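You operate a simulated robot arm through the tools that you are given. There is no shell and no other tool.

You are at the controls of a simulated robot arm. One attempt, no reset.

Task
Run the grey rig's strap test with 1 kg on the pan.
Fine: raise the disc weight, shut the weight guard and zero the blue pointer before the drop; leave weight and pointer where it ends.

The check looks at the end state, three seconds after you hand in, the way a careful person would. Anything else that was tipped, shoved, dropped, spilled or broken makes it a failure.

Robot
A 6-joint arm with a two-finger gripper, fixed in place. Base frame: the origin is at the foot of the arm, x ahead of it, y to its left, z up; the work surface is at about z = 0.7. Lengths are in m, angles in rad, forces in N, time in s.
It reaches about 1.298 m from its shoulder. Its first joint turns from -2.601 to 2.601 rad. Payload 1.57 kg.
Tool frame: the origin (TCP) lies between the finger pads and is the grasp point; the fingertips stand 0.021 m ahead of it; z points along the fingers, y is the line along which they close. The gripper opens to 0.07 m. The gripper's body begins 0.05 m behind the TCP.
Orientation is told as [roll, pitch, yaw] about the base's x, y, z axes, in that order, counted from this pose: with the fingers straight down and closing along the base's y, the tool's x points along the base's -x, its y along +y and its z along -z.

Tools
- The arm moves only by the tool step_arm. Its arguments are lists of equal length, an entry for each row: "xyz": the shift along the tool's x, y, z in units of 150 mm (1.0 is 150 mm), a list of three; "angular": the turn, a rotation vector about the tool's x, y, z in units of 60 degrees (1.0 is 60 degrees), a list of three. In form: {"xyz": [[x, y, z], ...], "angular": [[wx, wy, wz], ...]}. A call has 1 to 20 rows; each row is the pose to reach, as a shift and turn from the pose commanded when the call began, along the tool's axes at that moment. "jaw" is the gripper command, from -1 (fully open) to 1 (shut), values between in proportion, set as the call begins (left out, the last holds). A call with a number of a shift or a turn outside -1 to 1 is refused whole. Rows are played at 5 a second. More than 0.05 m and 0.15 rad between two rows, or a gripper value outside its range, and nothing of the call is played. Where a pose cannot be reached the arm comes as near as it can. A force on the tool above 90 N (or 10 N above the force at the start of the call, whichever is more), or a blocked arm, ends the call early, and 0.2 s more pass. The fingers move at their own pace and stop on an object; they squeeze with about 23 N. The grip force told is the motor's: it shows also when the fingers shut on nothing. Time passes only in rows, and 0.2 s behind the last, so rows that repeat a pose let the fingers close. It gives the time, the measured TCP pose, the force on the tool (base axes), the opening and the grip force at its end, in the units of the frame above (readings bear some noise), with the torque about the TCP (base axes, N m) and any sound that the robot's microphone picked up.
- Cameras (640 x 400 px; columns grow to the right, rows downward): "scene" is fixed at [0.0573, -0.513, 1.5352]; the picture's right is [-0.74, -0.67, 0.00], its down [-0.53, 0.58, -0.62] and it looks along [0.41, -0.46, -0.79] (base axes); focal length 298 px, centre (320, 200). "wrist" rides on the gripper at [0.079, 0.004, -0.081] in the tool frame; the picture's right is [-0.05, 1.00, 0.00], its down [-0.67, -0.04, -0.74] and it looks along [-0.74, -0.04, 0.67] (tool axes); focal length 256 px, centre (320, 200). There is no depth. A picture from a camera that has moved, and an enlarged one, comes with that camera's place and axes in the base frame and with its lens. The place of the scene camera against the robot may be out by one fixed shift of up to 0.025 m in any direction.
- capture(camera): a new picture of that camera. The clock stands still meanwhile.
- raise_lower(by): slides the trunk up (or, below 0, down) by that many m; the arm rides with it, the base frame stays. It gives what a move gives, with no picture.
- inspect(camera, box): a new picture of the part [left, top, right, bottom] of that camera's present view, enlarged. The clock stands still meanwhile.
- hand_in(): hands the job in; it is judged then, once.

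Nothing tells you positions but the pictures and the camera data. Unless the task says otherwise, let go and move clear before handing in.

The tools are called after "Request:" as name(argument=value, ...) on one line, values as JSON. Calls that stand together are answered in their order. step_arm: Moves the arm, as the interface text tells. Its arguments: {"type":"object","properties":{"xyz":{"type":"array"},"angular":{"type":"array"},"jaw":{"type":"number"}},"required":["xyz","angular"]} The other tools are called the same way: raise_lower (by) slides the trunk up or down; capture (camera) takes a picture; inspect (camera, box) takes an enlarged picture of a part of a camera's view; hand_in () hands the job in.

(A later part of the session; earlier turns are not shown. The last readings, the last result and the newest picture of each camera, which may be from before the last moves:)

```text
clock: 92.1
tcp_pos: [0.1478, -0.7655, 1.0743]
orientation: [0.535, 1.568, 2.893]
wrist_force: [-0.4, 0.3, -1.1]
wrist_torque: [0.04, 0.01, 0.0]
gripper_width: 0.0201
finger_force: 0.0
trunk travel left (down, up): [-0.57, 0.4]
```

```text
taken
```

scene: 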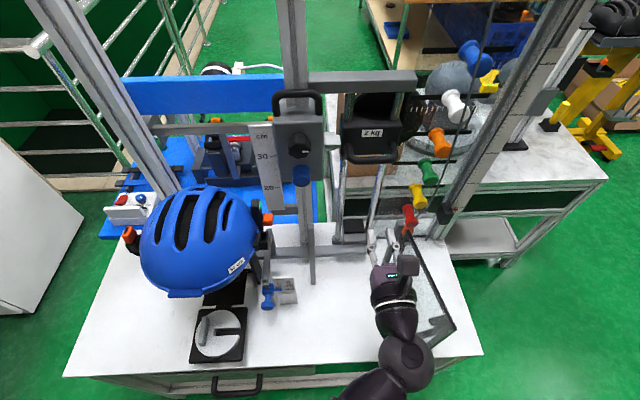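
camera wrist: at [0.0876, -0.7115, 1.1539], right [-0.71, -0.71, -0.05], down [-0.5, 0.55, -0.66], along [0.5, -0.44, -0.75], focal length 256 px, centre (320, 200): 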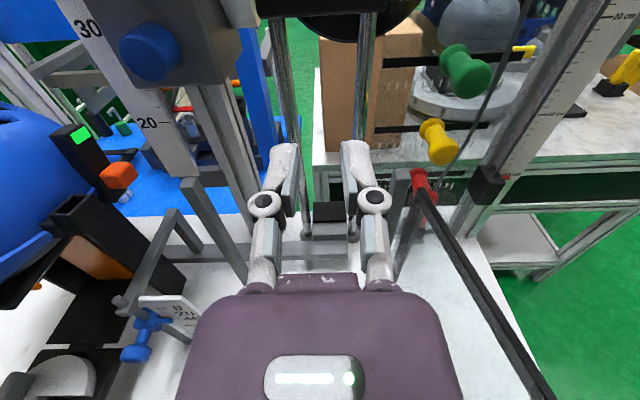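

The weight stays latched up. Next is the glass guard: I'll back off, bring the hand vertical in front of the table, and look at the guard.

Request:
step_arm(xyz=[[-0.1544, 0, -0.0094], [-0.3064, 0, -0.0376], [-0.4539, 0, -0.0841], [-0.5947, 0, -0.1483], [-0.7265, 0, -0.2291], [-0.8476, 0, -0.3253], [-0.956, 0, -0.4357]], angular=[[0, -0.1167, 0], [0, -0.2333, 0], [0, -0.35, 0], [0, -0.4667, 0], [0, -0.5833, 0], [0, -0.7, 0], [0, -0.8167, 0]], jaw=1)

Request:
step_arm(xyz=[[-0.1544, 0, -0.0094], [-0.3064, 0, -0.0376], [-0.4539, 0, -0.0841], [-0.5947, 0, -0.1483], [-0.7265, 0, -0.2291], [-0.831, 0, -0.3107]], angular=[[0, -0.1167, 0], [0, -0.2333, 0], [0, -0.35, 0], [0, -0.4667, 0], [0, -0.5833, 0], [0, -0.6833, 0]])

Request:
capture(camera="scene")

Request:
capture(camera="wrist")

```text
clock: 93.7
tcp_pos: [0.1018, -0.7212, 0.9324]
orientation: [0.005, 0.708, 2.354]
wrist_force: [-0.9, -0.1, 0.6]
wrist_torque: [0.04, 0.03, 0.0]
gripper_width: 0.0001
finger_force: 22.6
out of reach, approached as far as the arm can: row 6, 7
trunk travel left (down, up): [-0.57, 0.4]
```

```text
clock: 95.1
tcp_pos: [0.0128, -0.6319, 0.8894]
orientation: [0.002, -0.004, 2.355]
wrist_force: [-0.4, 0.9, 0.1]
wrist_torque: [0.02, -0.02, 0.03]
gripper_width: 0.0
finger_force: 23.1
trunk travel left (down, up): [-0.57, 0.4]
```

```text
taken
```

scene: 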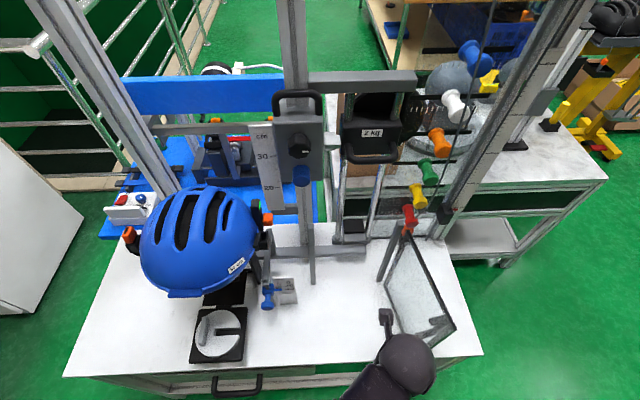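

```text
taken
camera wrist: at [0.0658, -0.6915, 0.9695], right [-0.74, -0.67, 0.0], down [-0.44, 0.49, 0.75], along [-0.5, 0.56, -0.66], focal length 256 px, centre (320, 200)
```

wrist: 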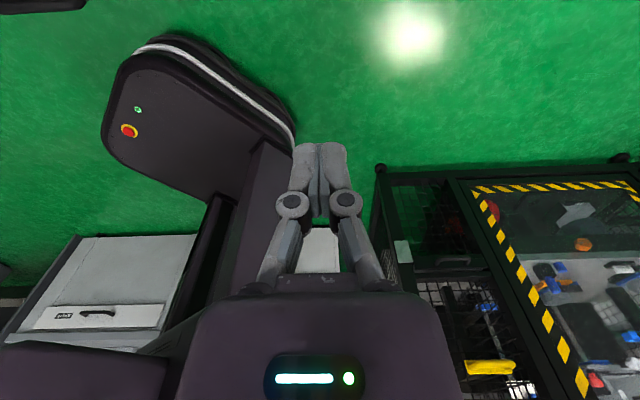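

Hand is vertical in free space. I'll raise it so camera and forearm clear the glass top (about 0.98), roll back so the camera faces the rig, then go around to the guard's right side.

Request:
raise_lower(by=0.062)

Request:
step_arm(xyz=[[0, 0, 0], [0, 0, 0], [0, 0, 0], [0, 0, 0], [0, 0, 0], [0, 0, 0], [0, 0, 0], [0, 0, 0]], angular=[[0, 0, -0.125], [0, 0, -0.25], [0, 0, -0.375], [0, 0, -0.5], [0, 0, -0.625], [0, 0, -0.75], [0, 0, -0.875], [0, 0, -1.0]])

Request:
step_arm(xyz=[[0, 0, 0], [0, 0, 0], [0, 0, 0], [0, 0, 0], [0, 0, 0], [0, 0, 0], [0, 0, 0], [0, 0, 0]], angular=[[0, 0, -0.125], [0, 0, -0.25], [0, 0, -0.375], [0, 0, -0.5], [0, 0, -0.625], [0, 0, -0.75], [0, 0, -0.875], [0, 0, -1.0]])

Request:
step_arm(xyz=[[0, 0, 0], [0, 0, 0], [0, 0, 0], [0, 0, 0], [0, 0, 0], [0, 0, 0], [0, 0, 0], [0, 0, 0]], angular=[[0, 0, -0.125], [0, 0, -0.25], [0, 0, -0.375], [0, 0, -0.5], [0, 0, -0.625], [0, 0, -0.75], [0, 0, -0.875], [0, 0, -1.0]])

Request:
capture(camera="wrist")

Request:
inspect(camera="scene", box=[340, 210, 500, 370])

```text
clock: 96.1
tcp_pos: [0.0123, -0.6326, 0.9501]
orientation: [0.0, -0.004, 2.356]
wrist_force: [0.6, -0.7, -0.6]
wrist_torque: [0.0, 0.01, -0.02]
gripper_width: 0.0
finger_force: 22.6
trunk travel left (down, up): [-0.632, 0.338]
```

```text
clock: 97.9
tcp_pos: [0.0127, -0.633, 0.9511]
orientation: [-0.003, -0.004, -2.877]
wrist_force: [0.5, -0.1, 0.4]
wrist_torque: [-0.01, 0.02, 0.02]
gripper_width: 0.0
finger_force: 22.6
trunk travel left (down, up): [-0.632, 0.338]
```

```text
clock: 99.7
tcp_pos: [0.0113, -0.6335, 0.9514]
orientation: [-0.004, 0.002, -1.831]
wrist_force: [-0.6, -0.2, -0.5]
wrist_torque: [-0.01, 0.0, -0.02]
gripper_width: 0.0001
finger_force: 23.1
trunk travel left (down, up): [-0.632, 0.338]
```

```text
clock: 101.5
tcp_pos: [0.0127, -0.6334, 0.9499]
orientation: [-0.002, 0.003, -0.784]
wrist_force: [0.6, -0.3, -0.4]
wrist_torque: [0.0, 0.0, -0.01]
gripper_width: 0.0
finger_force: 23.5
trunk travel left (down, up): [-0.632, 0.338]
```

```text
taken
camera wrist: at [-0.0405, -0.5734, 1.0322], right [0.74, 0.67, 0.0], down [0.45, -0.5, 0.74], along [0.5, -0.55, -0.67], focal length 256 px, centre (320, 200)
```

wrist: 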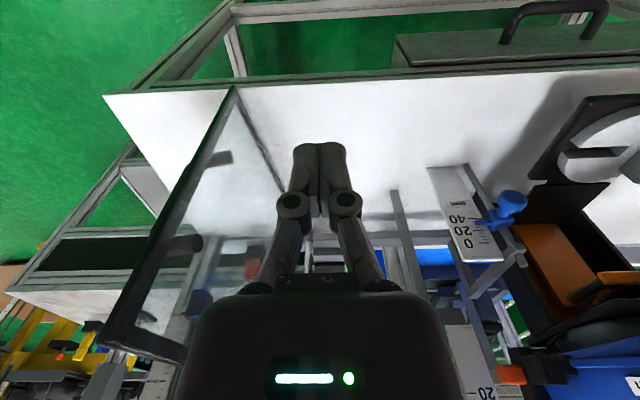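

```text
2.50 times, centred on (420, 290) of scene
camera zoom: at [0.0573, -0.513, 1.5352], right [-0.74, -0.67, 0.0], down [-0.53, 0.58, -0.62], along [0.41, -0.46, -0.79], focal length 744 px, centre (70, -25)
```

zoom: 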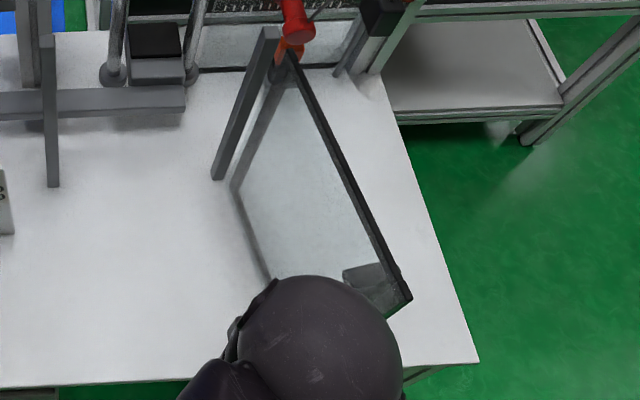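

Request:
inspect(camera="wrist", box=[90, 80, 330, 370])

Request:
inspect(camera="wrist", box=[130, 130, 258, 270])

Request:
inspect(camera="scene", box=[410, 290, 470, 350])

```text
1.38 times, centred on (210, 225) of wrist
camera zoom: at [-0.0405, -0.5734, 1.0322], right [0.74, 0.67, 0.0], down [0.45, -0.5, 0.74], along [0.5, -0.55, -0.67], focal length 353 px, centre (472, 166)
```

zoom: 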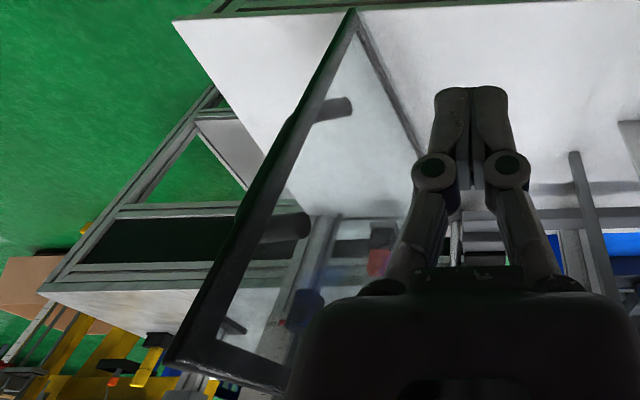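

```text
2.86 times, centred on (194, 200) of wrist
camera zoom: at [-0.0405, -0.5734, 1.0322], right [0.74, 0.67, 0.0], down [0.45, -0.5, 0.74], along [0.5, -0.55, -0.67], focal length 731 px, centre (680, 200)
```

zoom: 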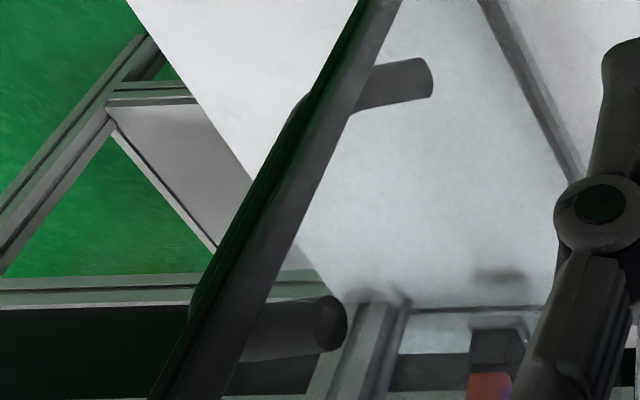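

```text
6.67 times, centred on (440, 320) of scene
camera zoom: at [0.0573, -0.513, 1.5352], right [-0.74, -0.67, 0.0], down [-0.53, 0.58, -0.62], along [0.41, -0.46, -0.79], focal length 1985 px, centre (-480, -600)
```

zoom: 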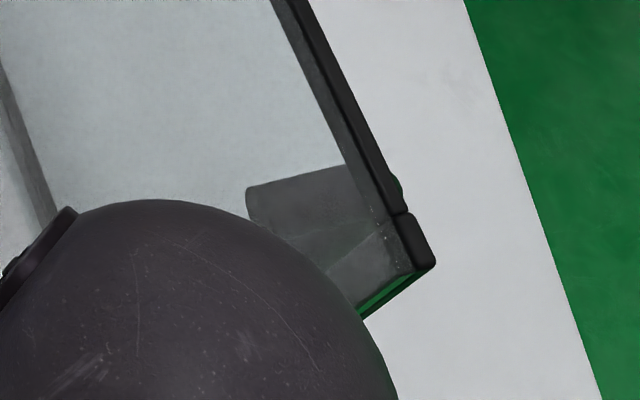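

The guard's handle is on its outside (right) face near the free edge. I'll go around the free end to the right side and push the glass shut, contacting between handle and hinge.

Request:
step_arm(xyz=[[0, -0.25, 0], [0, -0.5, 0], [0, -0.75, 0], [0, -1.0, 0], [0, -1.0, 0]], angular=[[0, 0, 0], [0, 0, 0], [0, 0, 0], [0, 0, 0], [0, 0, 0]])

Request:
step_arm(xyz=[[-0.2, -0.15, 0], [-0.4, -0.25, 0], [-0.6, -0.33, 0], [-0.772, -0.369, 0], [-0.772, -0.369, 0]], angular=[[0, 0, 0], [0, 0, 0], [0, 0, 0], [0, 0, 0], [0, 0, 0]])

Request:
capture(camera="wrist")

Request:
capture(camera="scene")

```text
clock: 102.7
tcp_pos: [-0.0938, -0.7397, 0.9504]
orientation: [0.0, 0.004, -0.785]
wrist_force: [0.4, -0.2, 0.2]
wrist_torque: [-0.02, 0.01, 0.01]
gripper_width: 0.0
finger_force: 23.7
out of reach, approached as far as the arm can: row 3
trunk travel left (down, up): [-0.632, 0.338]
```

```text
clock: 103.9
tcp_pos: [-0.0506, -0.8596, 0.9503]
orientation: [0.0, 0.002, -0.787]
wrist_force: [0.0, -0.4, 0.0]
wrist_torque: [0.01, -0.02, 0.02]
gripper_width: 0.0
finger_force: 22.3
out of reach, approached as far as the arm can: row 2, 3, 4
trunk travel left (down, up): [-0.632, 0.338]
```

```text
taken
camera wrist: at [-0.1028, -0.8012, 1.0322], right [0.74, 0.67, 0.0], down [0.45, -0.5, 0.74], along [0.49, -0.55, -0.67], focal length 256 px, centre (320, 200)
```

wrist: 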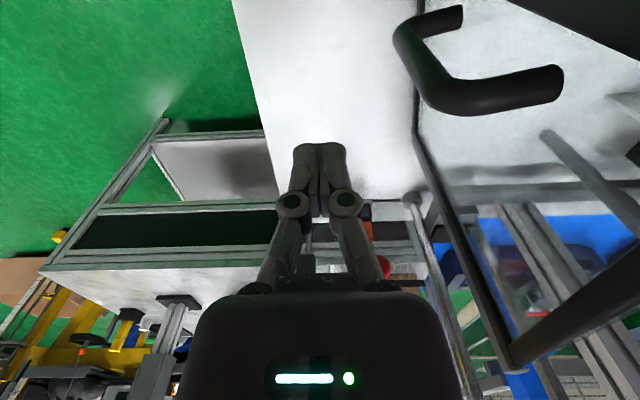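

```text
taken
```

scene: 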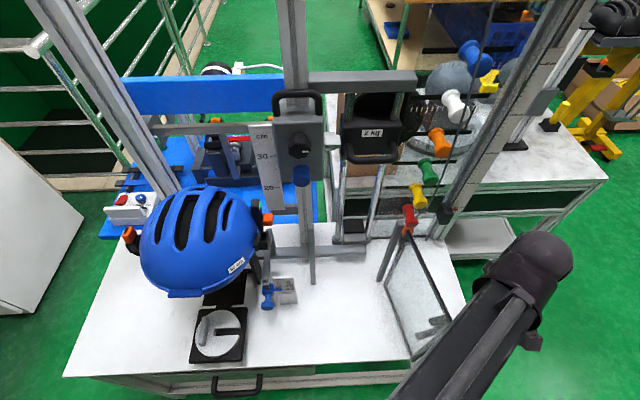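

The handle on the outside is confirmed. I'll move in beside the glass and start pushing it round its hinge.

Request:
step_arm(xyz=[[-0.16, 0.15, 0], [-0.316, 0.297, 0], [-0.316, 0.297, 0]], angular=[[0, 0, 0], [0, 0, 0], [0, 0, 0]])

Request:
step_arm(xyz=[[0.032, 0.137, 0], [0.064, 0.275, 0], [0.085, 0.377, 0], [0.102, 0.478, 0], [0.102, 0.478, 0]], angular=[[0, 0, 0], [0, 0, 0], [0, 0, 0], [0, 0, 0], [0, 0, 0]])

Request:
capture(camera="wrist")

Request:
capture(camera="scene")

```text
clock: 104.7
tcp_pos: [0.013, -0.8625, 0.9507]
orientation: [-0.001, 0.004, -0.787]
wrist_force: [0.1, 0.8, 0.2]
wrist_torque: [-0.02, -0.01, -0.03]
gripper_width: 0.0
finger_force: 23.5
trunk travel left (down, up): [-0.632, 0.338]
```

```text
clock: 105.9
tcp_pos: [0.0542, -0.801, 0.9513]
orientation: [-0.002, 0.003, -0.788]
wrist_force: [-0.4, 0.2, 0.6]
wrist_torque: [0.02, -0.02, 0.0]
gripper_width: 0.0
finger_force: 23.5
trunk travel left (down, up): [-0.632, 0.338]
```

```text
taken
camera wrist: at [0.0009, -0.7414, 1.0322], right [0.74, 0.67, 0.0], down [0.45, -0.5, 0.74], along [0.49, -0.55, -0.67], focal length 256 px, centre (320, 200)
```

wrist: 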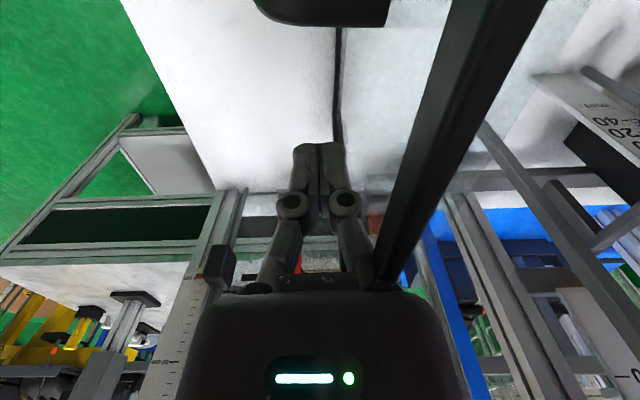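

```text
taken
```

scene: 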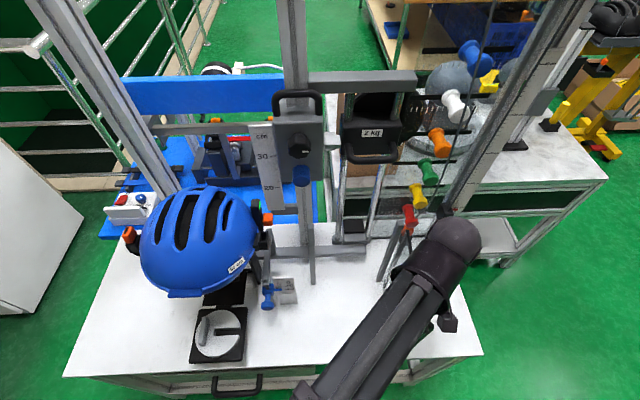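

Request:
step_arm(xyz=[[-0.005, 0.1, 0], [-0.016, 0.198, 0], [-0.045, 0.29, 0], [-0.082, 0.38, 0], [-0.082, 0.38, 0]], angular=[[0, 0, 0], [0, 0, 0], [0, 0, 0], [0, 0, 0], [0, 0, 0]])

Request:
capture(camera="wrist")

Request:
capture(camera="scene")

```text
clock: 107.1
tcp_pos: [0.1032, -0.7695, 0.9515]
orientation: [-0.003, 0.002, -0.788]
wrist_force: [-0.2, -0.4, 0.2]
wrist_torque: [0.02, 0.03, 0.02]
gripper_width: 0.0
finger_force: 23.2
trunk travel left (down, up): [-0.632, 0.338]
```

```text
taken
camera wrist: at [0.0501, -0.7097, 1.0322], right [0.74, 0.67, 0.0], down [0.45, -0.5, 0.74], along [0.49, -0.55, -0.67], focal length 256 px, centre (320, 200)
```

wrist: 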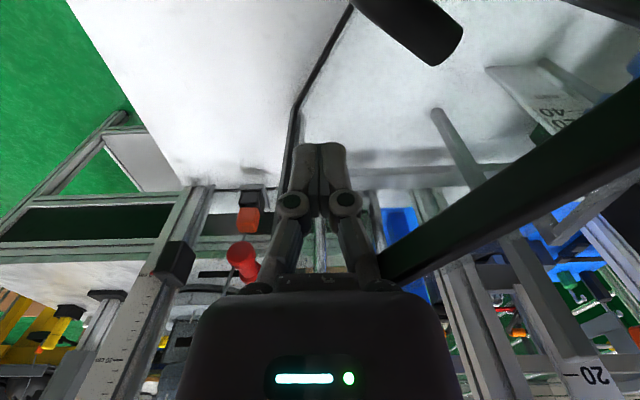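

```text
taken
```

scene: 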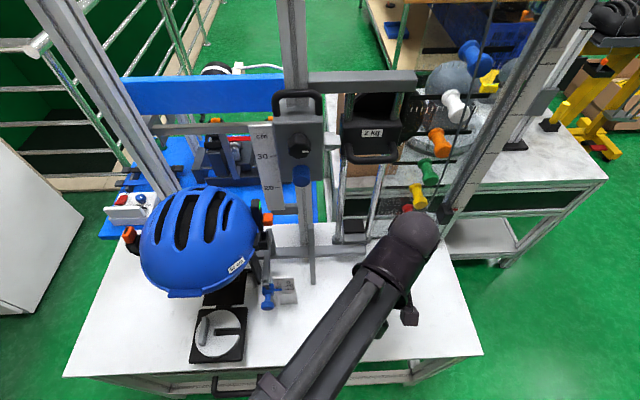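

The guard is swinging. I'll continue along the arc.

Request:
step_arm(xyz=[[-0.05, 0.085, 0], [-0.109, 0.16, 0], [-0.18, 0.225, 0], [-0.256, 0.284, 0], [-0.34, 0.328, 0], [-0.431, 0.366, 0], [-0.431, 0.366, 0]], angular=[[0, 0, 0], [0, 0, 0], [0, 0, 0], [0, 0, 0], [0, 0, 0], [0, 0, 0], [0, 0, 0]])

Request:
capture(camera="wrist")

Request:
capture(camera="scene")

```text
clock: 108.7
tcp_pos: [0.1893, -0.7758, 0.9523]
orientation: [-0.003, 0.003, -0.787]
wrist_force: [0.4, 0.2, -1.1]
wrist_torque: [0.02, 0.0, 0.01]
gripper_width: 0.0
finger_force: 22.5
trunk travel left (down, up): [-0.632, 0.338]
```

```text
taken
camera wrist: at [0.1354, -0.7171, 1.0322], right [0.74, 0.67, 0.0], down [0.45, -0.5, 0.74], along [0.49, -0.55, -0.67], focal length 256 px, centre (320, 200)
```

wrist: 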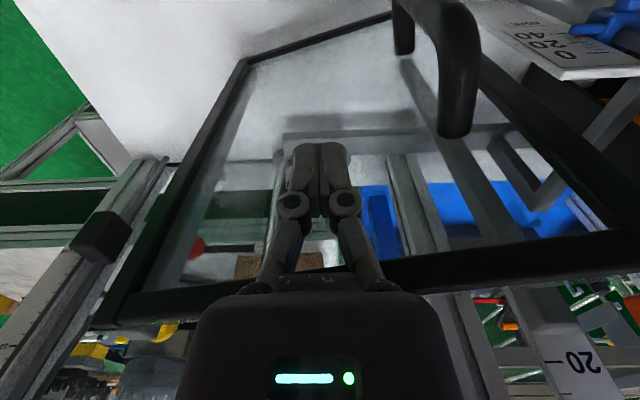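

```text
taken
```

scene: 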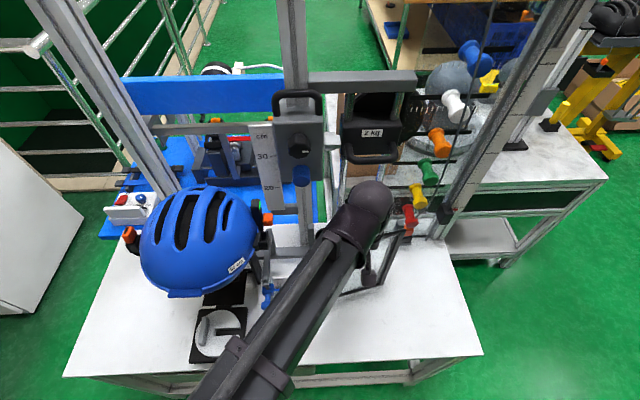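

Request:
step_arm(xyz=[[-0.07, 0.012, 0], [-0.14, 0.02, 0], [-0.14, 0.02, 0]], angular=[[0, 0, 0], [0, 0, 0], [0, 0, 0]])

Request:
capture(camera="wrist")

Request:
inspect(camera="scene", box=[290, 200, 480, 319])

```text
clock: 109.5
tcp_pos: [0.2042, -0.7881, 0.9497]
orientation: [-0.002, 0.003, -0.787]
wrist_force: [-0.8, 0.2, -0.3]
wrist_torque: [-0.01, 0.02, 0.02]
gripper_width: 0.0
finger_force: 22.7
trunk travel left (down, up): [-0.632, 0.338]
```

```text
taken
camera wrist: at [0.1517, -0.7292, 1.0322], right [0.74, 0.67, 0.0], down [0.45, -0.5, 0.74], along [0.49, -0.55, -0.67], focal length 256 px, centre (320, 200)
```

wrist: 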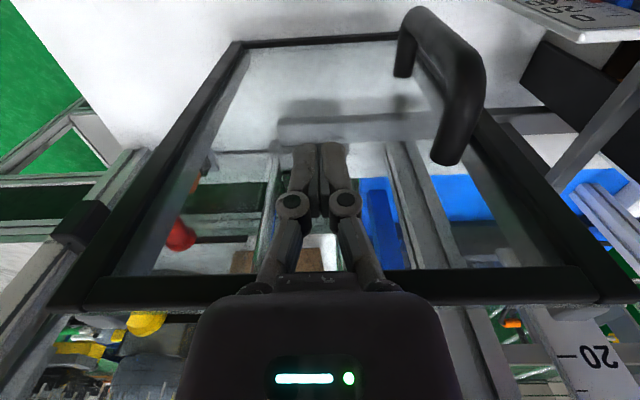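

```text
3.36 times, centred on (385, 260) of scene
camera zoom: at [0.0573, -0.513, 1.5352], right [-0.74, -0.67, 0.0], down [-0.53, 0.58, -0.62], along [0.41, -0.46, -0.79], focal length 1001 px, centre (102, 0)
```

zoom: 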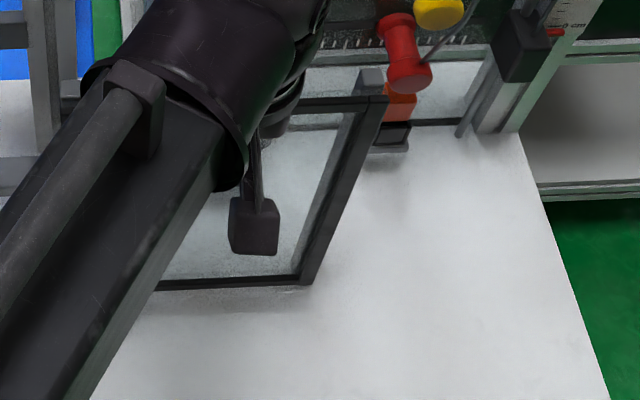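

The guard is nearly shut. I'll push a little more to seat it.

Request:
step_arm(xyz=[[-0.03, 0.005, 0], [-0.06, 0.005, 0], [-0.06, 0.005, 0]], angular=[[0, 0, 0], [0, 0, 0], [0, 0, 0]])

Request:
capture(camera="wrist")

```text
clock: 110.3
tcp_pos: [0.2088, -0.7917, 0.9519]
orientation: [-0.001, 0.006, -0.788]
wrist_force: [-17.2, 21.2, -11.8]
wrist_torque: [-0.81, -0.63, 0.15]
gripper_width: 0.006
finger_force: 28.9
trunk travel left (down, up): [-0.632, 0.338]
```

```text
taken
camera wrist: at [0.1566, -0.7333, 1.0332], right [0.74, 0.67, 0.0], down [0.45, -0.5, 0.74], along [0.49, -0.55, -0.67], focal length 256 px, centre (320, 200)
```

wrist: 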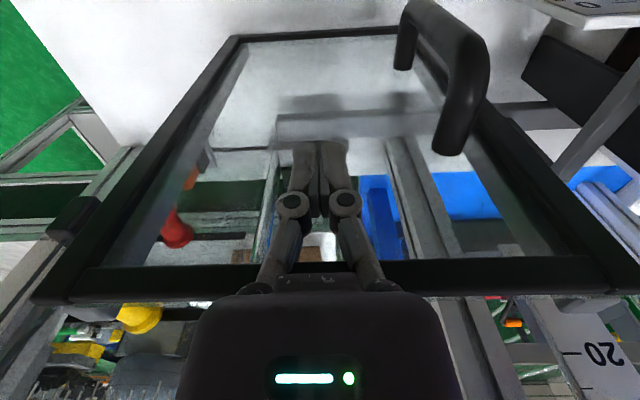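

The guard is firmly against its stop. I'll back off and check that it stays shut.

Request:
step_arm(xyz=[[0.1, 0, 0], [0.3, 0, 0], [0.55, 0, 0], [0.8, 0, 0], [0.8, 0, 0]], angular=[[0, 0, 0], [0, 0, 0], [0, 0, 0], [0, 0, 0], [0, 0, 0]])

Request:
capture(camera="wrist")

Request:
capture(camera="scene")

```text
clock: 111.5
tcp_pos: [0.1273, -0.7098, 0.9511]
orientation: [0.0, 0.003, -0.786]
wrist_force: [0.3, 0.5, 0.0]
wrist_torque: [0.01, 0.0, -0.01]
gripper_width: 0.0
finger_force: 28.8
trunk travel left (down, up): [-0.632, 0.338]
```

```text
taken
camera wrist: at [0.0743, -0.6501, 1.0322], right [0.74, 0.67, 0.0], down [0.45, -0.5, 0.74], along [0.5, -0.55, -0.67], focal length 256 px, centre (320, 200)
```

wrist: 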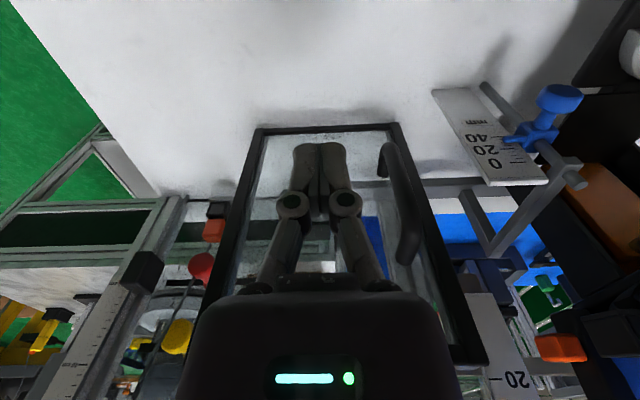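

```text
taken
```

scene: 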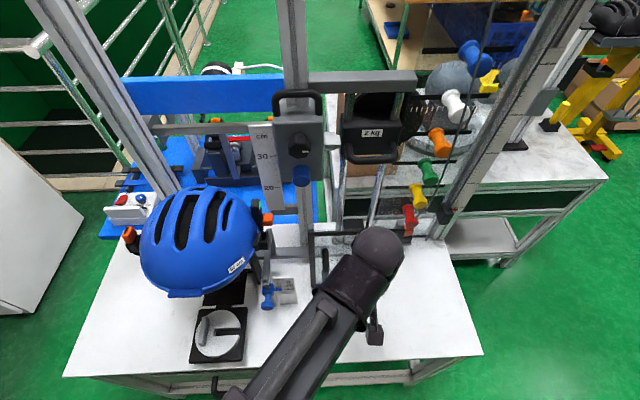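

The guard stays shut against the posts and the weight is latched. Now the blue pointer: I'll zoom in on it from here.

Request:
inspect(camera="wrist", box=[420, 60, 600, 240])

Request:
inspect(camera="scene", box=[240, 220, 320, 320])

```text
2.22 times, centred on (510, 150) of wrist
camera zoom: at [0.0743, -0.6501, 1.0322], right [0.74, 0.67, 0.0], down [0.45, -0.5, 0.74], along [0.5, -0.55, -0.67], focal length 569 px, centre (-102, 311)
```

zoom: 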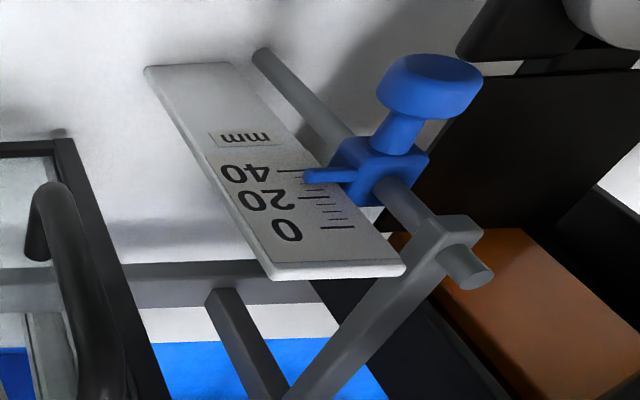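

```text
4.00 times, centred on (280, 270) of scene
camera zoom: at [0.0573, -0.513, 1.5352], right [-0.74, -0.67, 0.0], down [-0.53, 0.58, -0.62], along [0.41, -0.46, -0.79], focal length 1191 px, centre (480, -80)
```

zoom: 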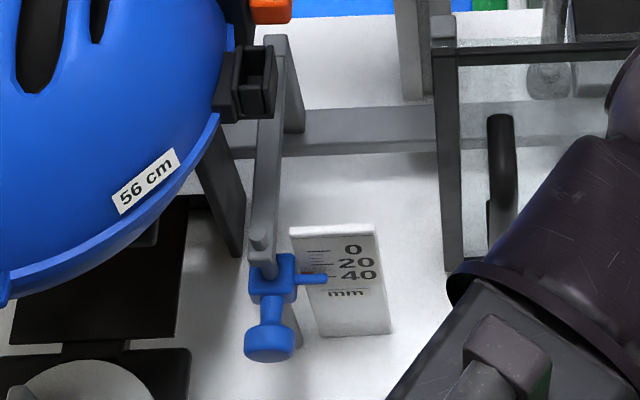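

The pointer reads about 36: the 0 tick is at z≈0.849 and the knob at z≈0.8125. I'll approach the knob from the front with a 30° lean, keeping the wrist away from the helmet.

Request:
step_arm(xyz=[[0, 0, 0], [0, 0, 0], [0, 0, 0], [0, 0, 0], [0, 0, 0]], angular=[[0, -0.125, 0], [0, -0.25, 0], [0, -0.375, 0], [0, -0.5, 0], [0, -0.5, 0]], jaw=-1)

Request:
step_arm(xyz=[[0.02, 0.2, -0.012], [0.04, 0.4, -0.023], [0.06, 0.6, -0.035], [0.08, 0.8, -0.046], [0.098, 0.95, -0.057], [0.098, 0.95, -0.057]], angular=[[0, 0, 0], [0, 0, 0], [0, 0, 0], [0, 0, 0], [0, 0, 0], [0, 0, 0]])

Request:
step_arm(xyz=[[0, 0.2, 0], [0, 0.39, 0], [0, 0.39, 0]], angular=[[0, 0, 0], [0, 0, 0], [0, 0, 0]])

Request:
capture(camera="wrist")

Request:
capture(camera="scene")

```text
clock: 112.7
tcp_pos: [0.1289, -0.7107, 0.9758]
orientation: [-0.001, -0.523, -0.784]
wrist_force: [-0.3, -0.4, -0.3]
wrist_torque: [-0.02, 0.03, -0.02]
gripper_width: 0.0698
finger_force: 0.1
out of reach, approached as far as the arm can: row 2, 3, 4, 5
trunk travel left (down, up): [-0.632, 0.338]
```

```text
clock: 114.1
tcp_pos: [0.2151, -0.5973, 0.9766]
orientation: [-0.001, -0.518, -0.787]
wrist_force: [-0.5, 0.4, 0.2]
wrist_torque: [0.03, 0.02, 0.01]
gripper_width: 0.0701
finger_force: 0.1
trunk travel left (down, up): [-0.632, 0.338]
```

```text
clock: 114.9
tcp_pos: [0.2576, -0.558, 0.975]
orientation: [-0.002, -0.52, -0.784]
wrist_force: [0.7, 0.9, -0.6]
wrist_torque: [-0.03, 0.03, 0.0]
gripper_width: 0.0701
finger_force: 0.0
trunk travel left (down, up): [-0.632, 0.338]
```

```text
taken
camera wrist: at [0.184, -0.4769, 1.0064], right [0.74, 0.67, 0.02], down [0.12, -0.17, 0.98], along [0.66, -0.72, -0.21], focal length 256 px, centre (320, 200)
```

wrist: 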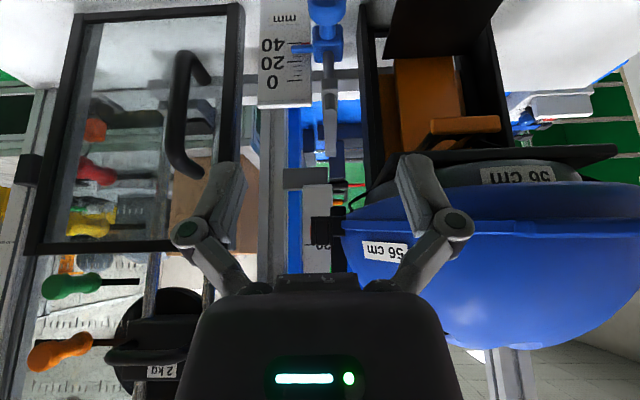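

```text
taken
```

scene: 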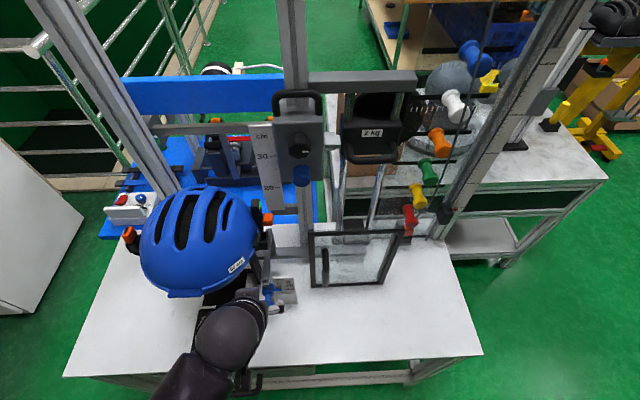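

The pointer is straight ahead below. I'll lower to knob height.

Request:
raise_lower(by=-0.1)

Request:
capture(camera="wrist")

Request:
capture(camera="scene")

```text
clock: 116.2
tcp_pos: [0.2582, -0.5565, 0.8755]
orientation: [-0.004, -0.519, -0.785]
wrist_force: [-0.2, -0.4, 0.3]
wrist_torque: [0.01, 0.0, 0.0]
gripper_width: 0.0698
finger_force: 0.1
trunk travel left (down, up): [-0.532, 0.438]
```

```text
taken
camera wrist: at [0.1838, -0.477, 0.9065], right [0.74, 0.67, 0.02], down [0.12, -0.17, 0.98], along [0.66, -0.72, -0.21], focal length 256 px, centre (320, 200)
```

wrist: 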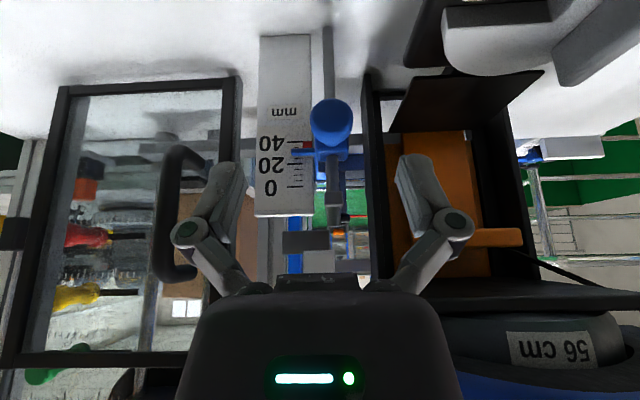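

```text
taken
```

scene: 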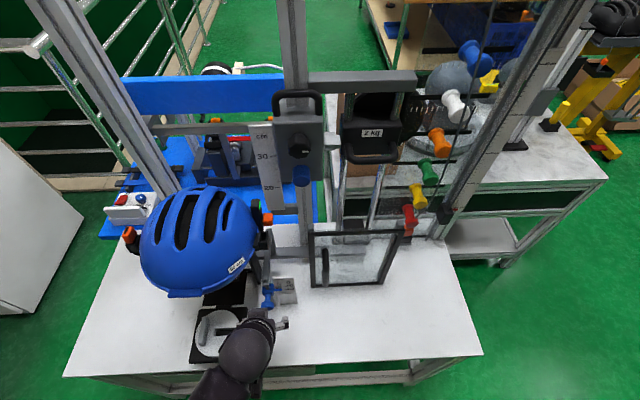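

Request:
step_arm(xyz=[[0, 0.04, 0], [0, 0.04, 0]], angular=[[0, 0, 0], [0, 0, 0]])

Request:
raise_lower(by=-0.057)

Request:
capture(camera="wrist")

Request:
inspect(camera="wrist", box=[220, 100, 420, 260])

```text
clock: 116.8
tcp_pos: [0.2626, -0.5536, 0.876]
orientation: [-0.001, -0.52, -0.784]
wrist_force: [-0.5, 0.3, -0.4]
wrist_torque: [-0.02, 0.01, 0.0]
gripper_width: 0.07
finger_force: 0.0
trunk travel left (down, up): [-0.532, 0.438]
```

```text
clock: 117.8
tcp_pos: [0.2619, -0.5539, 0.8192]
orientation: [-0.002, -0.52, -0.784]
wrist_force: [-0.6, -0.1, -0.2]
wrist_torque: [0.01, 0.01, -0.01]
gripper_width: 0.0699
finger_force: 0.1
trunk travel left (down, up): [-0.475, 0.495]
```

```text
taken
camera wrist: at [0.1883, -0.4729, 0.8494], right [0.74, 0.67, 0.02], down [0.12, -0.17, 0.98], along [0.66, -0.72, -0.21], focal length 256 px, centre (320, 200)
```

wrist: 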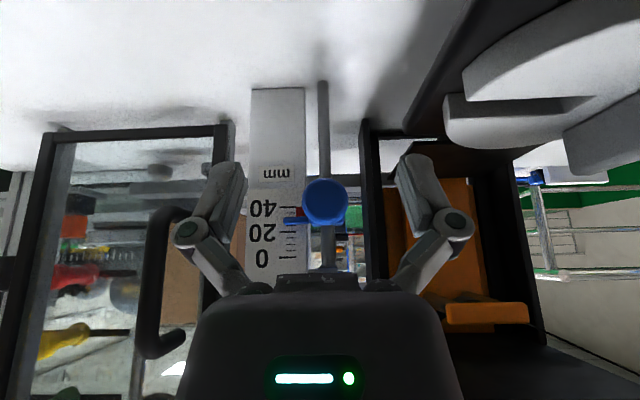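

```text
2.50 times, centred on (320, 180) of wrist
camera zoom: at [0.1883, -0.4729, 0.8494], right [0.74, 0.67, 0.02], down [0.12, -0.17, 0.98], along [0.66, -0.72, -0.21], focal length 640 px, centre (320, 250)
```

zoom: 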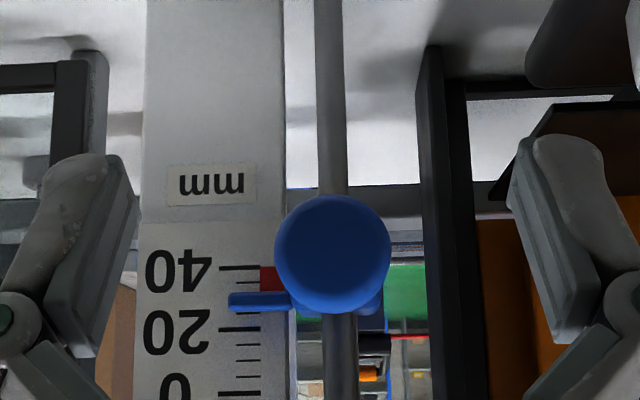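

I have a clear view: the knob is centred and the pointer reads about 29. I'll move forward 4.5 cm so the fingers straddle the knob head.

Request:
step_arm(xyz=[[-0.09, 0.02, 0.05], [-0.18, 0.02, 0.1], [-0.26, 0.02, 0.15], [-0.26, 0.02, 0.15]], angular=[[0, 0, 0], [0, 0, 0], [0, 0, 0], [0, 0, 0]])

Request:
inspect(camera="wrist", box=[220, 100, 420, 260])

Request:
inspect(camera="scene", box=[220, 230, 320, 330])

```text
clock: 118.8
tcp_pos: [0.2956, -0.5835, 0.8186]
orientation: [-0.002, -0.52, -0.786]
wrist_force: [0.4, 0.2, -0.7]
wrist_torque: [0.0, 0.0, 0.02]
gripper_width: 0.0699
finger_force: 0.1
trunk travel left (down, up): [-0.475, 0.495]
```

```text
2.50 times, centred on (320, 180) of wrist
camera zoom: at [0.2223, -0.5027, 0.8494], right [0.74, 0.67, 0.02], down [0.12, -0.17, 0.98], along [0.66, -0.72, -0.21], focal length 640 px, centre (320, 250)
```

zoom: 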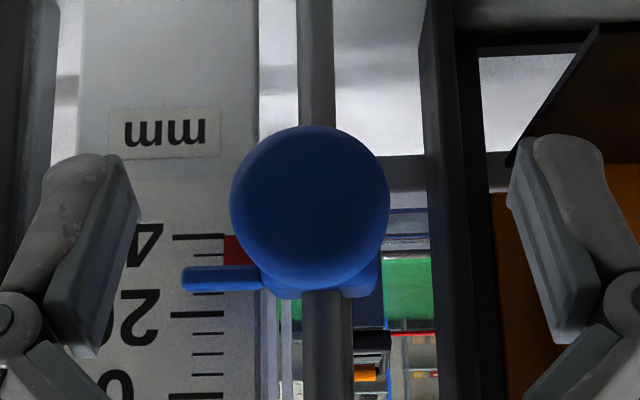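

```text
4.00 times, centred on (270, 280) of scene
camera zoom: at [0.0573, -0.513, 1.5352], right [-0.74, -0.67, 0.0], down [-0.53, 0.58, -0.62], along [0.41, -0.46, -0.79], focal length 1191 px, centre (520, -120)
```

zoom: 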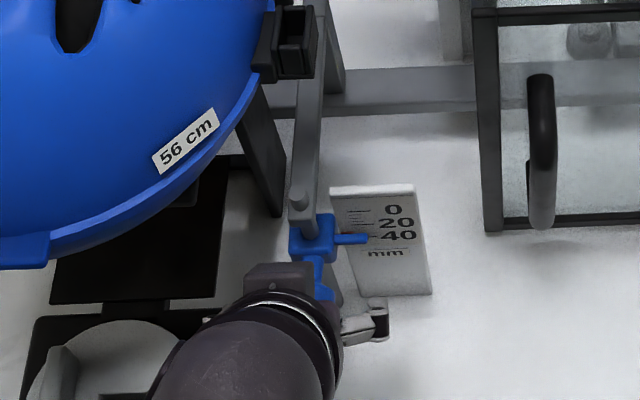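

Request:
step_arm(xyz=[[-0.046, -0.012, 0.027], [-0.046, -0.012, 0.027]], angular=[[0, 0, 0], [0, 0, 0]])

Request:
step_arm(xyz=[[0, 0, 0], [0, 0, 0], [0, 0, 0], [0, 0, 0], [0, 0, 0]], angular=[[0, 0, 0], [0, 0, 0], [0, 0, 0], [0, 0, 0], [0, 0, 0]], jaw=1)

Request:
inspect(camera="wrist", box=[220, 100, 420, 260])

```text
clock: 119.4
tcp_pos: [0.3004, -0.5906, 0.8179]
orientation: [-0.002, -0.52, -0.786]
wrist_force: [0.3, 0.1, -0.5]
wrist_torque: [0.01, 0.0, -0.01]
gripper_width: 0.07
finger_force: 0.0
trunk travel left (down, up): [-0.475, 0.495]
```

```text
clock: 120.6
tcp_pos: [0.3006, -0.5897, 0.8186]
orientation: [-0.001, -0.52, -0.785]
wrist_force: [-9.7, 3.2, -0.3]
wrist_torque: [0.11, 0.18, -0.03]
gripper_width: 0.0284
finger_force: 32.1
trunk travel left (down, up): [-0.475, 0.495]
```

```text
2.50 times, centred on (320, 180) of wrist
camera zoom: at [0.2258, -0.5092, 0.8497], right [0.74, 0.67, 0.02], down [0.12, -0.17, 0.98], along [0.66, -0.72, -0.21], focal length 640 px, centre (320, 250)
```

zoom: 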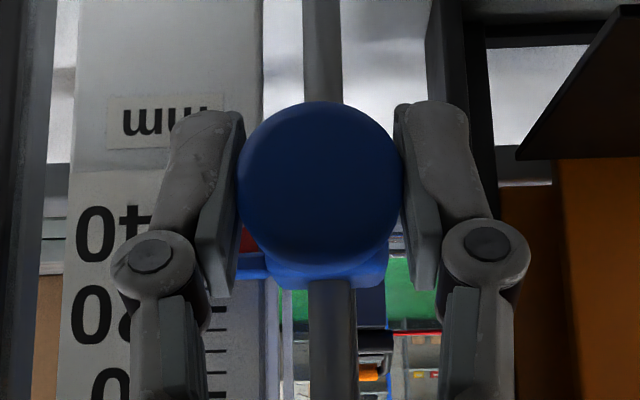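

The knob is gripped (28 mm). I'll raise it in steps and watch the pointer.

Request:
raise_lower(by=0.02)

Request:
inspect(camera="wrist", box=[220, 100, 420, 260])

Request:
inspect(camera="scene", box=[250, 240, 320, 310])

```text
clock: 121.3
tcp_pos: [0.3002, -0.5885, 0.8394]
orientation: [-0.004, -0.521, -0.784]
wrist_force: [-11.0, 3.2, 1.2]
wrist_torque: [0.29, 0.29, -0.03]
gripper_width: 0.0283
finger_force: 32.3
trunk travel left (down, up): [-0.495, 0.475]
```

```text
2.50 times, centred on (320, 180) of wrist
camera zoom: at [0.2259, -0.5092, 0.8699], right [0.74, 0.67, 0.02], down [0.12, -0.17, 0.98], along [0.66, -0.72, -0.21], focal length 640 px, centre (320, 250)
```

zoom: 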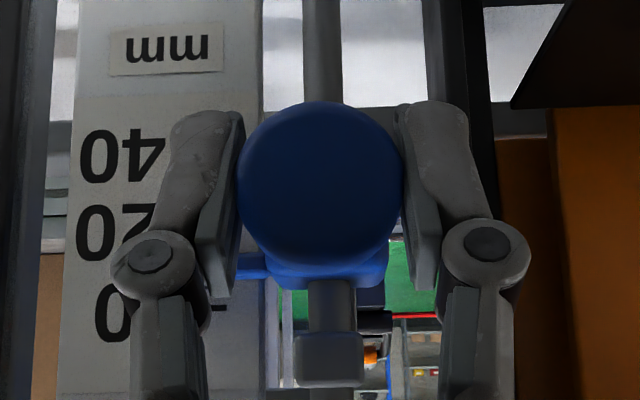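

```text
5.71 times, centred on (285, 275) of scene
camera zoom: at [0.0573, -0.513, 1.5352], right [-0.74, -0.67, 0.0], down [-0.53, 0.58, -0.62], along [0.41, -0.46, -0.79], focal length 1701 px, centre (520, -229)
```

zoom: 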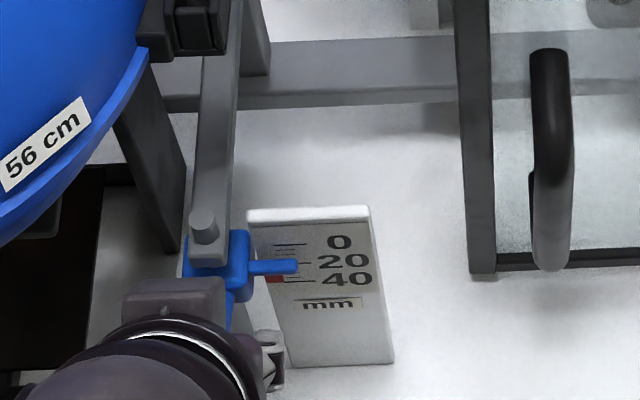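

Pointer is about 6 mm from zero by the geometry. I'll raise 5.5 mm and check again.

Request:
raise_lower(by=0.0055)

Request:
inspect(camera="wrist", box=[270, 150, 350, 230])

Request:
inspect(camera="scene", box=[250, 240, 320, 310])

```text
clock: 121.8
tcp_pos: [0.2987, -0.5902, 0.8436]
orientation: [-0.002, -0.521, -0.787]
wrist_force: [-10.9, 4.4, -0.7]
wrist_torque: [0.1, 0.15, 0.0]
gripper_width: 0.0288
finger_force: 32.4
trunk travel left (down, up): [-0.501, 0.469]
```

```text
5.00 times, centred on (310, 190) of wrist
camera zoom: at [0.2259, -0.5092, 0.8753], right [0.74, 0.67, 0.02], down [0.12, -0.17, 0.98], along [0.66, -0.72, -0.21], focal length 1280 px, centre (370, 250)
```

zoom: 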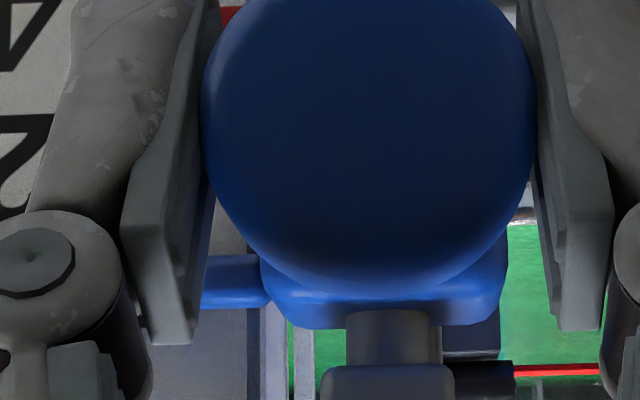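

```text
5.71 times, centred on (285, 275) of scene
camera zoom: at [0.0573, -0.513, 1.5352], right [-0.74, -0.67, 0.0], down [-0.53, 0.58, -0.62], along [0.41, -0.46, -0.79], focal length 1701 px, centre (520, -229)
```

zoom: 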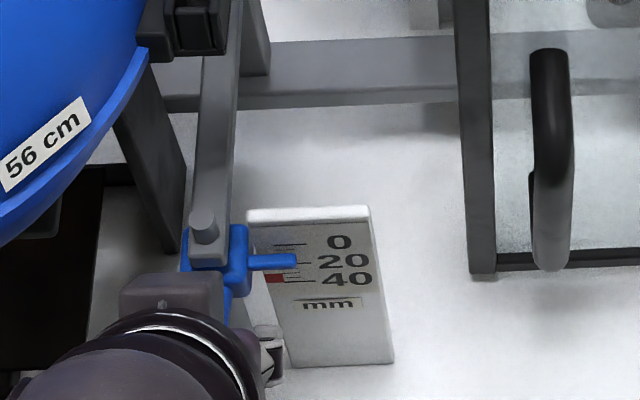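

The pointer is now at about z=0.849, essentially zero. I'll release the knob, back off, and check it with a level view.

Request:
step_arm(xyz=[[0, 0, 0], [0, 0, 0], [0, 0, 0], [0, 0, 0], [0, 0, 0]], angular=[[0, 0, 0], [0, 0, 0], [0, 0, 0], [0, 0, 0], [0, 0, 0]], jaw=-1)

Request:
step_arm(xyz=[[0.1, 0, -0.058], [0.2, 0, -0.115], [0.3, 0, -0.173], [0.3, 0, -0.173]], angular=[[0, 0, 0], [0, 0, 0], [0, 0, 0], [0, 0, 0]])

Request:
raise_lower(by=-0.025)

Request:
capture(camera="wrist")

Request:
inspect(camera="wrist", box=[240, 140, 370, 260])

```text
clock: 123.0
tcp_pos: [0.301, -0.589, 0.8441]
orientation: [-0.002, -0.519, -0.786]
wrist_force: [1.0, 0.9, -0.5]
wrist_torque: [-0.01, 0.0, 0.0]
gripper_width: 0.07
finger_force: 0.0
trunk travel left (down, up): [-0.501, 0.469]
```

```text
clock: 124.0
tcp_pos: [0.2633, -0.5523, 0.8435]
orientation: [-0.002, -0.517, -0.784]
wrist_force: [-0.7, 0.0, 0.6]
wrist_torque: [0.01, 0.0, 0.0]
gripper_width: 0.07
finger_force: 0.2
trunk travel left (down, up): [-0.501, 0.469]
```

```text
clock: 124.8
tcp_pos: [0.2634, -0.5521, 0.8187]
orientation: [-0.003, -0.517, -0.786]
wrist_force: [0.5, -0.7, 0.2]
wrist_torque: [-0.05, 0.01, -0.01]
gripper_width: 0.0703
finger_force: 0.1
trunk travel left (down, up): [-0.476, 0.494]
```

```text
taken
camera wrist: at [0.19, -0.4727, 0.8499], right [0.74, 0.67, 0.02], down [0.12, -0.17, 0.98], along [0.66, -0.72, -0.21], focal length 256 px, centre (320, 200)
```

wrist: 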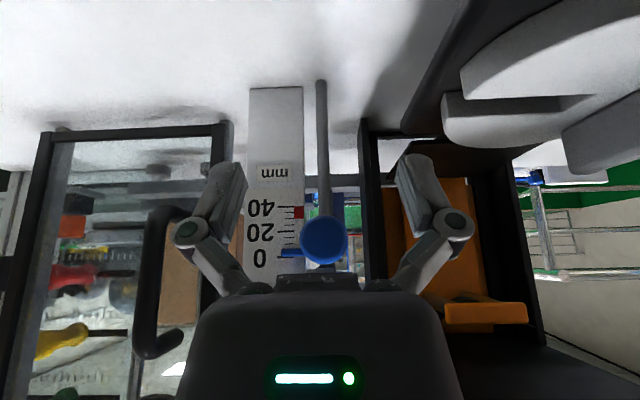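

```text
3.33 times, centred on (305, 200) of wrist
camera zoom: at [0.19, -0.4727, 0.8499], right [0.74, 0.67, 0.02], down [0.12, -0.17, 0.98], along [0.66, -0.72, -0.21], focal length 853 px, centre (370, 200)
```

zoom: 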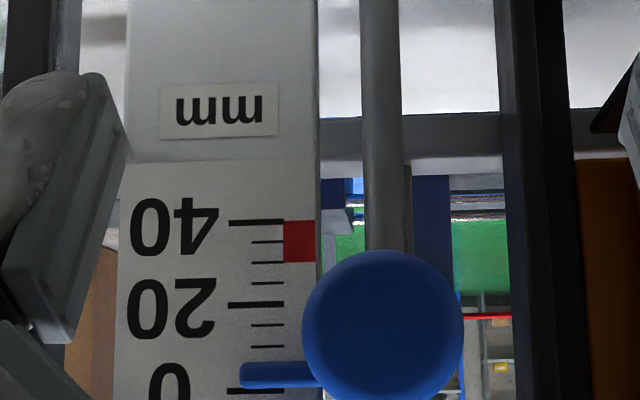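

With the camera at tick level I read about 3.5 mm. I'll regrip and raise it another 3.4 mm.

Request:
raise_lower(by=0.025)

Request:
step_arm(xyz=[[-0.1, 0, 0.058], [-0.2, 0, 0.115], [-0.3, 0, 0.173], [-0.3, 0, 0.173]], angular=[[0, 0, 0], [0, 0, 0], [0, 0, 0], [0, 0, 0]])

Request:
step_arm(xyz=[[0, 0, 0], [0, 0, 0], [0, 0, 0], [0, 0, 0], [0, 0, 0]], angular=[[0, 0, 0], [0, 0, 0], [0, 0, 0], [0, 0, 0], [0, 0, 0]], jaw=1)

Request:
raise_lower(by=0.0036)

Request:
inspect(camera="wrist", box=[270, 150, 350, 230])

```text
clock: 125.5
tcp_pos: [0.2641, -0.553, 0.844]
orientation: [-0.003, -0.519, -0.786]
wrist_force: [0.5, -0.3, 0.1]
wrist_torque: [0.01, 0.01, -0.01]
gripper_width: 0.0698
finger_force: 0.0
trunk travel left (down, up): [-0.501, 0.469]
```

```text
clock: 126.5
tcp_pos: [0.3016, -0.5903, 0.8435]
orientation: [-0.002, -0.517, -0.785]
wrist_force: [-0.1, 0.0, -0.1]
wrist_torque: [0.02, -0.02, 0.01]
gripper_width: 0.07
finger_force: 0.0
trunk travel left (down, up): [-0.501, 0.469]
```

```text
clock: 127.7
tcp_pos: [0.3002, -0.5902, 0.8437]
orientation: [-0.002, -0.517, -0.785]
wrist_force: [-8.0, 5.1, -0.3]
wrist_torque: [0.15, 0.18, -0.01]
gripper_width: 0.0285
finger_force: 31.9
trunk travel left (down, up): [-0.501, 0.469]
```

```text
clock: 128.2
tcp_pos: [0.3003, -0.5891, 0.8479]
orientation: [-0.002, -0.52, -0.786]
wrist_force: [-7.8, 5.9, 0.9]
wrist_torque: [0.24, 0.25, 0.02]
gripper_width: 0.0289
finger_force: 32.4
trunk travel left (down, up): [-0.504, 0.466]
```

```text
5.00 times, centred on (310, 190) of wrist
camera zoom: at [0.2263, -0.5097, 0.879], right [0.74, 0.67, 0.02], down [0.12, -0.17, 0.98], along [0.66, -0.72, -0.21], focal length 1280 px, centre (370, 250)
```

zoom: 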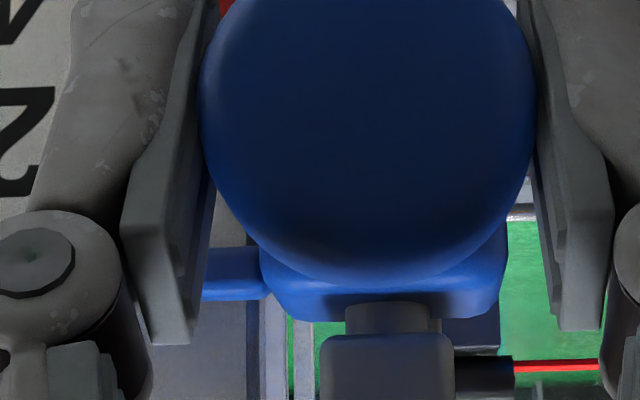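

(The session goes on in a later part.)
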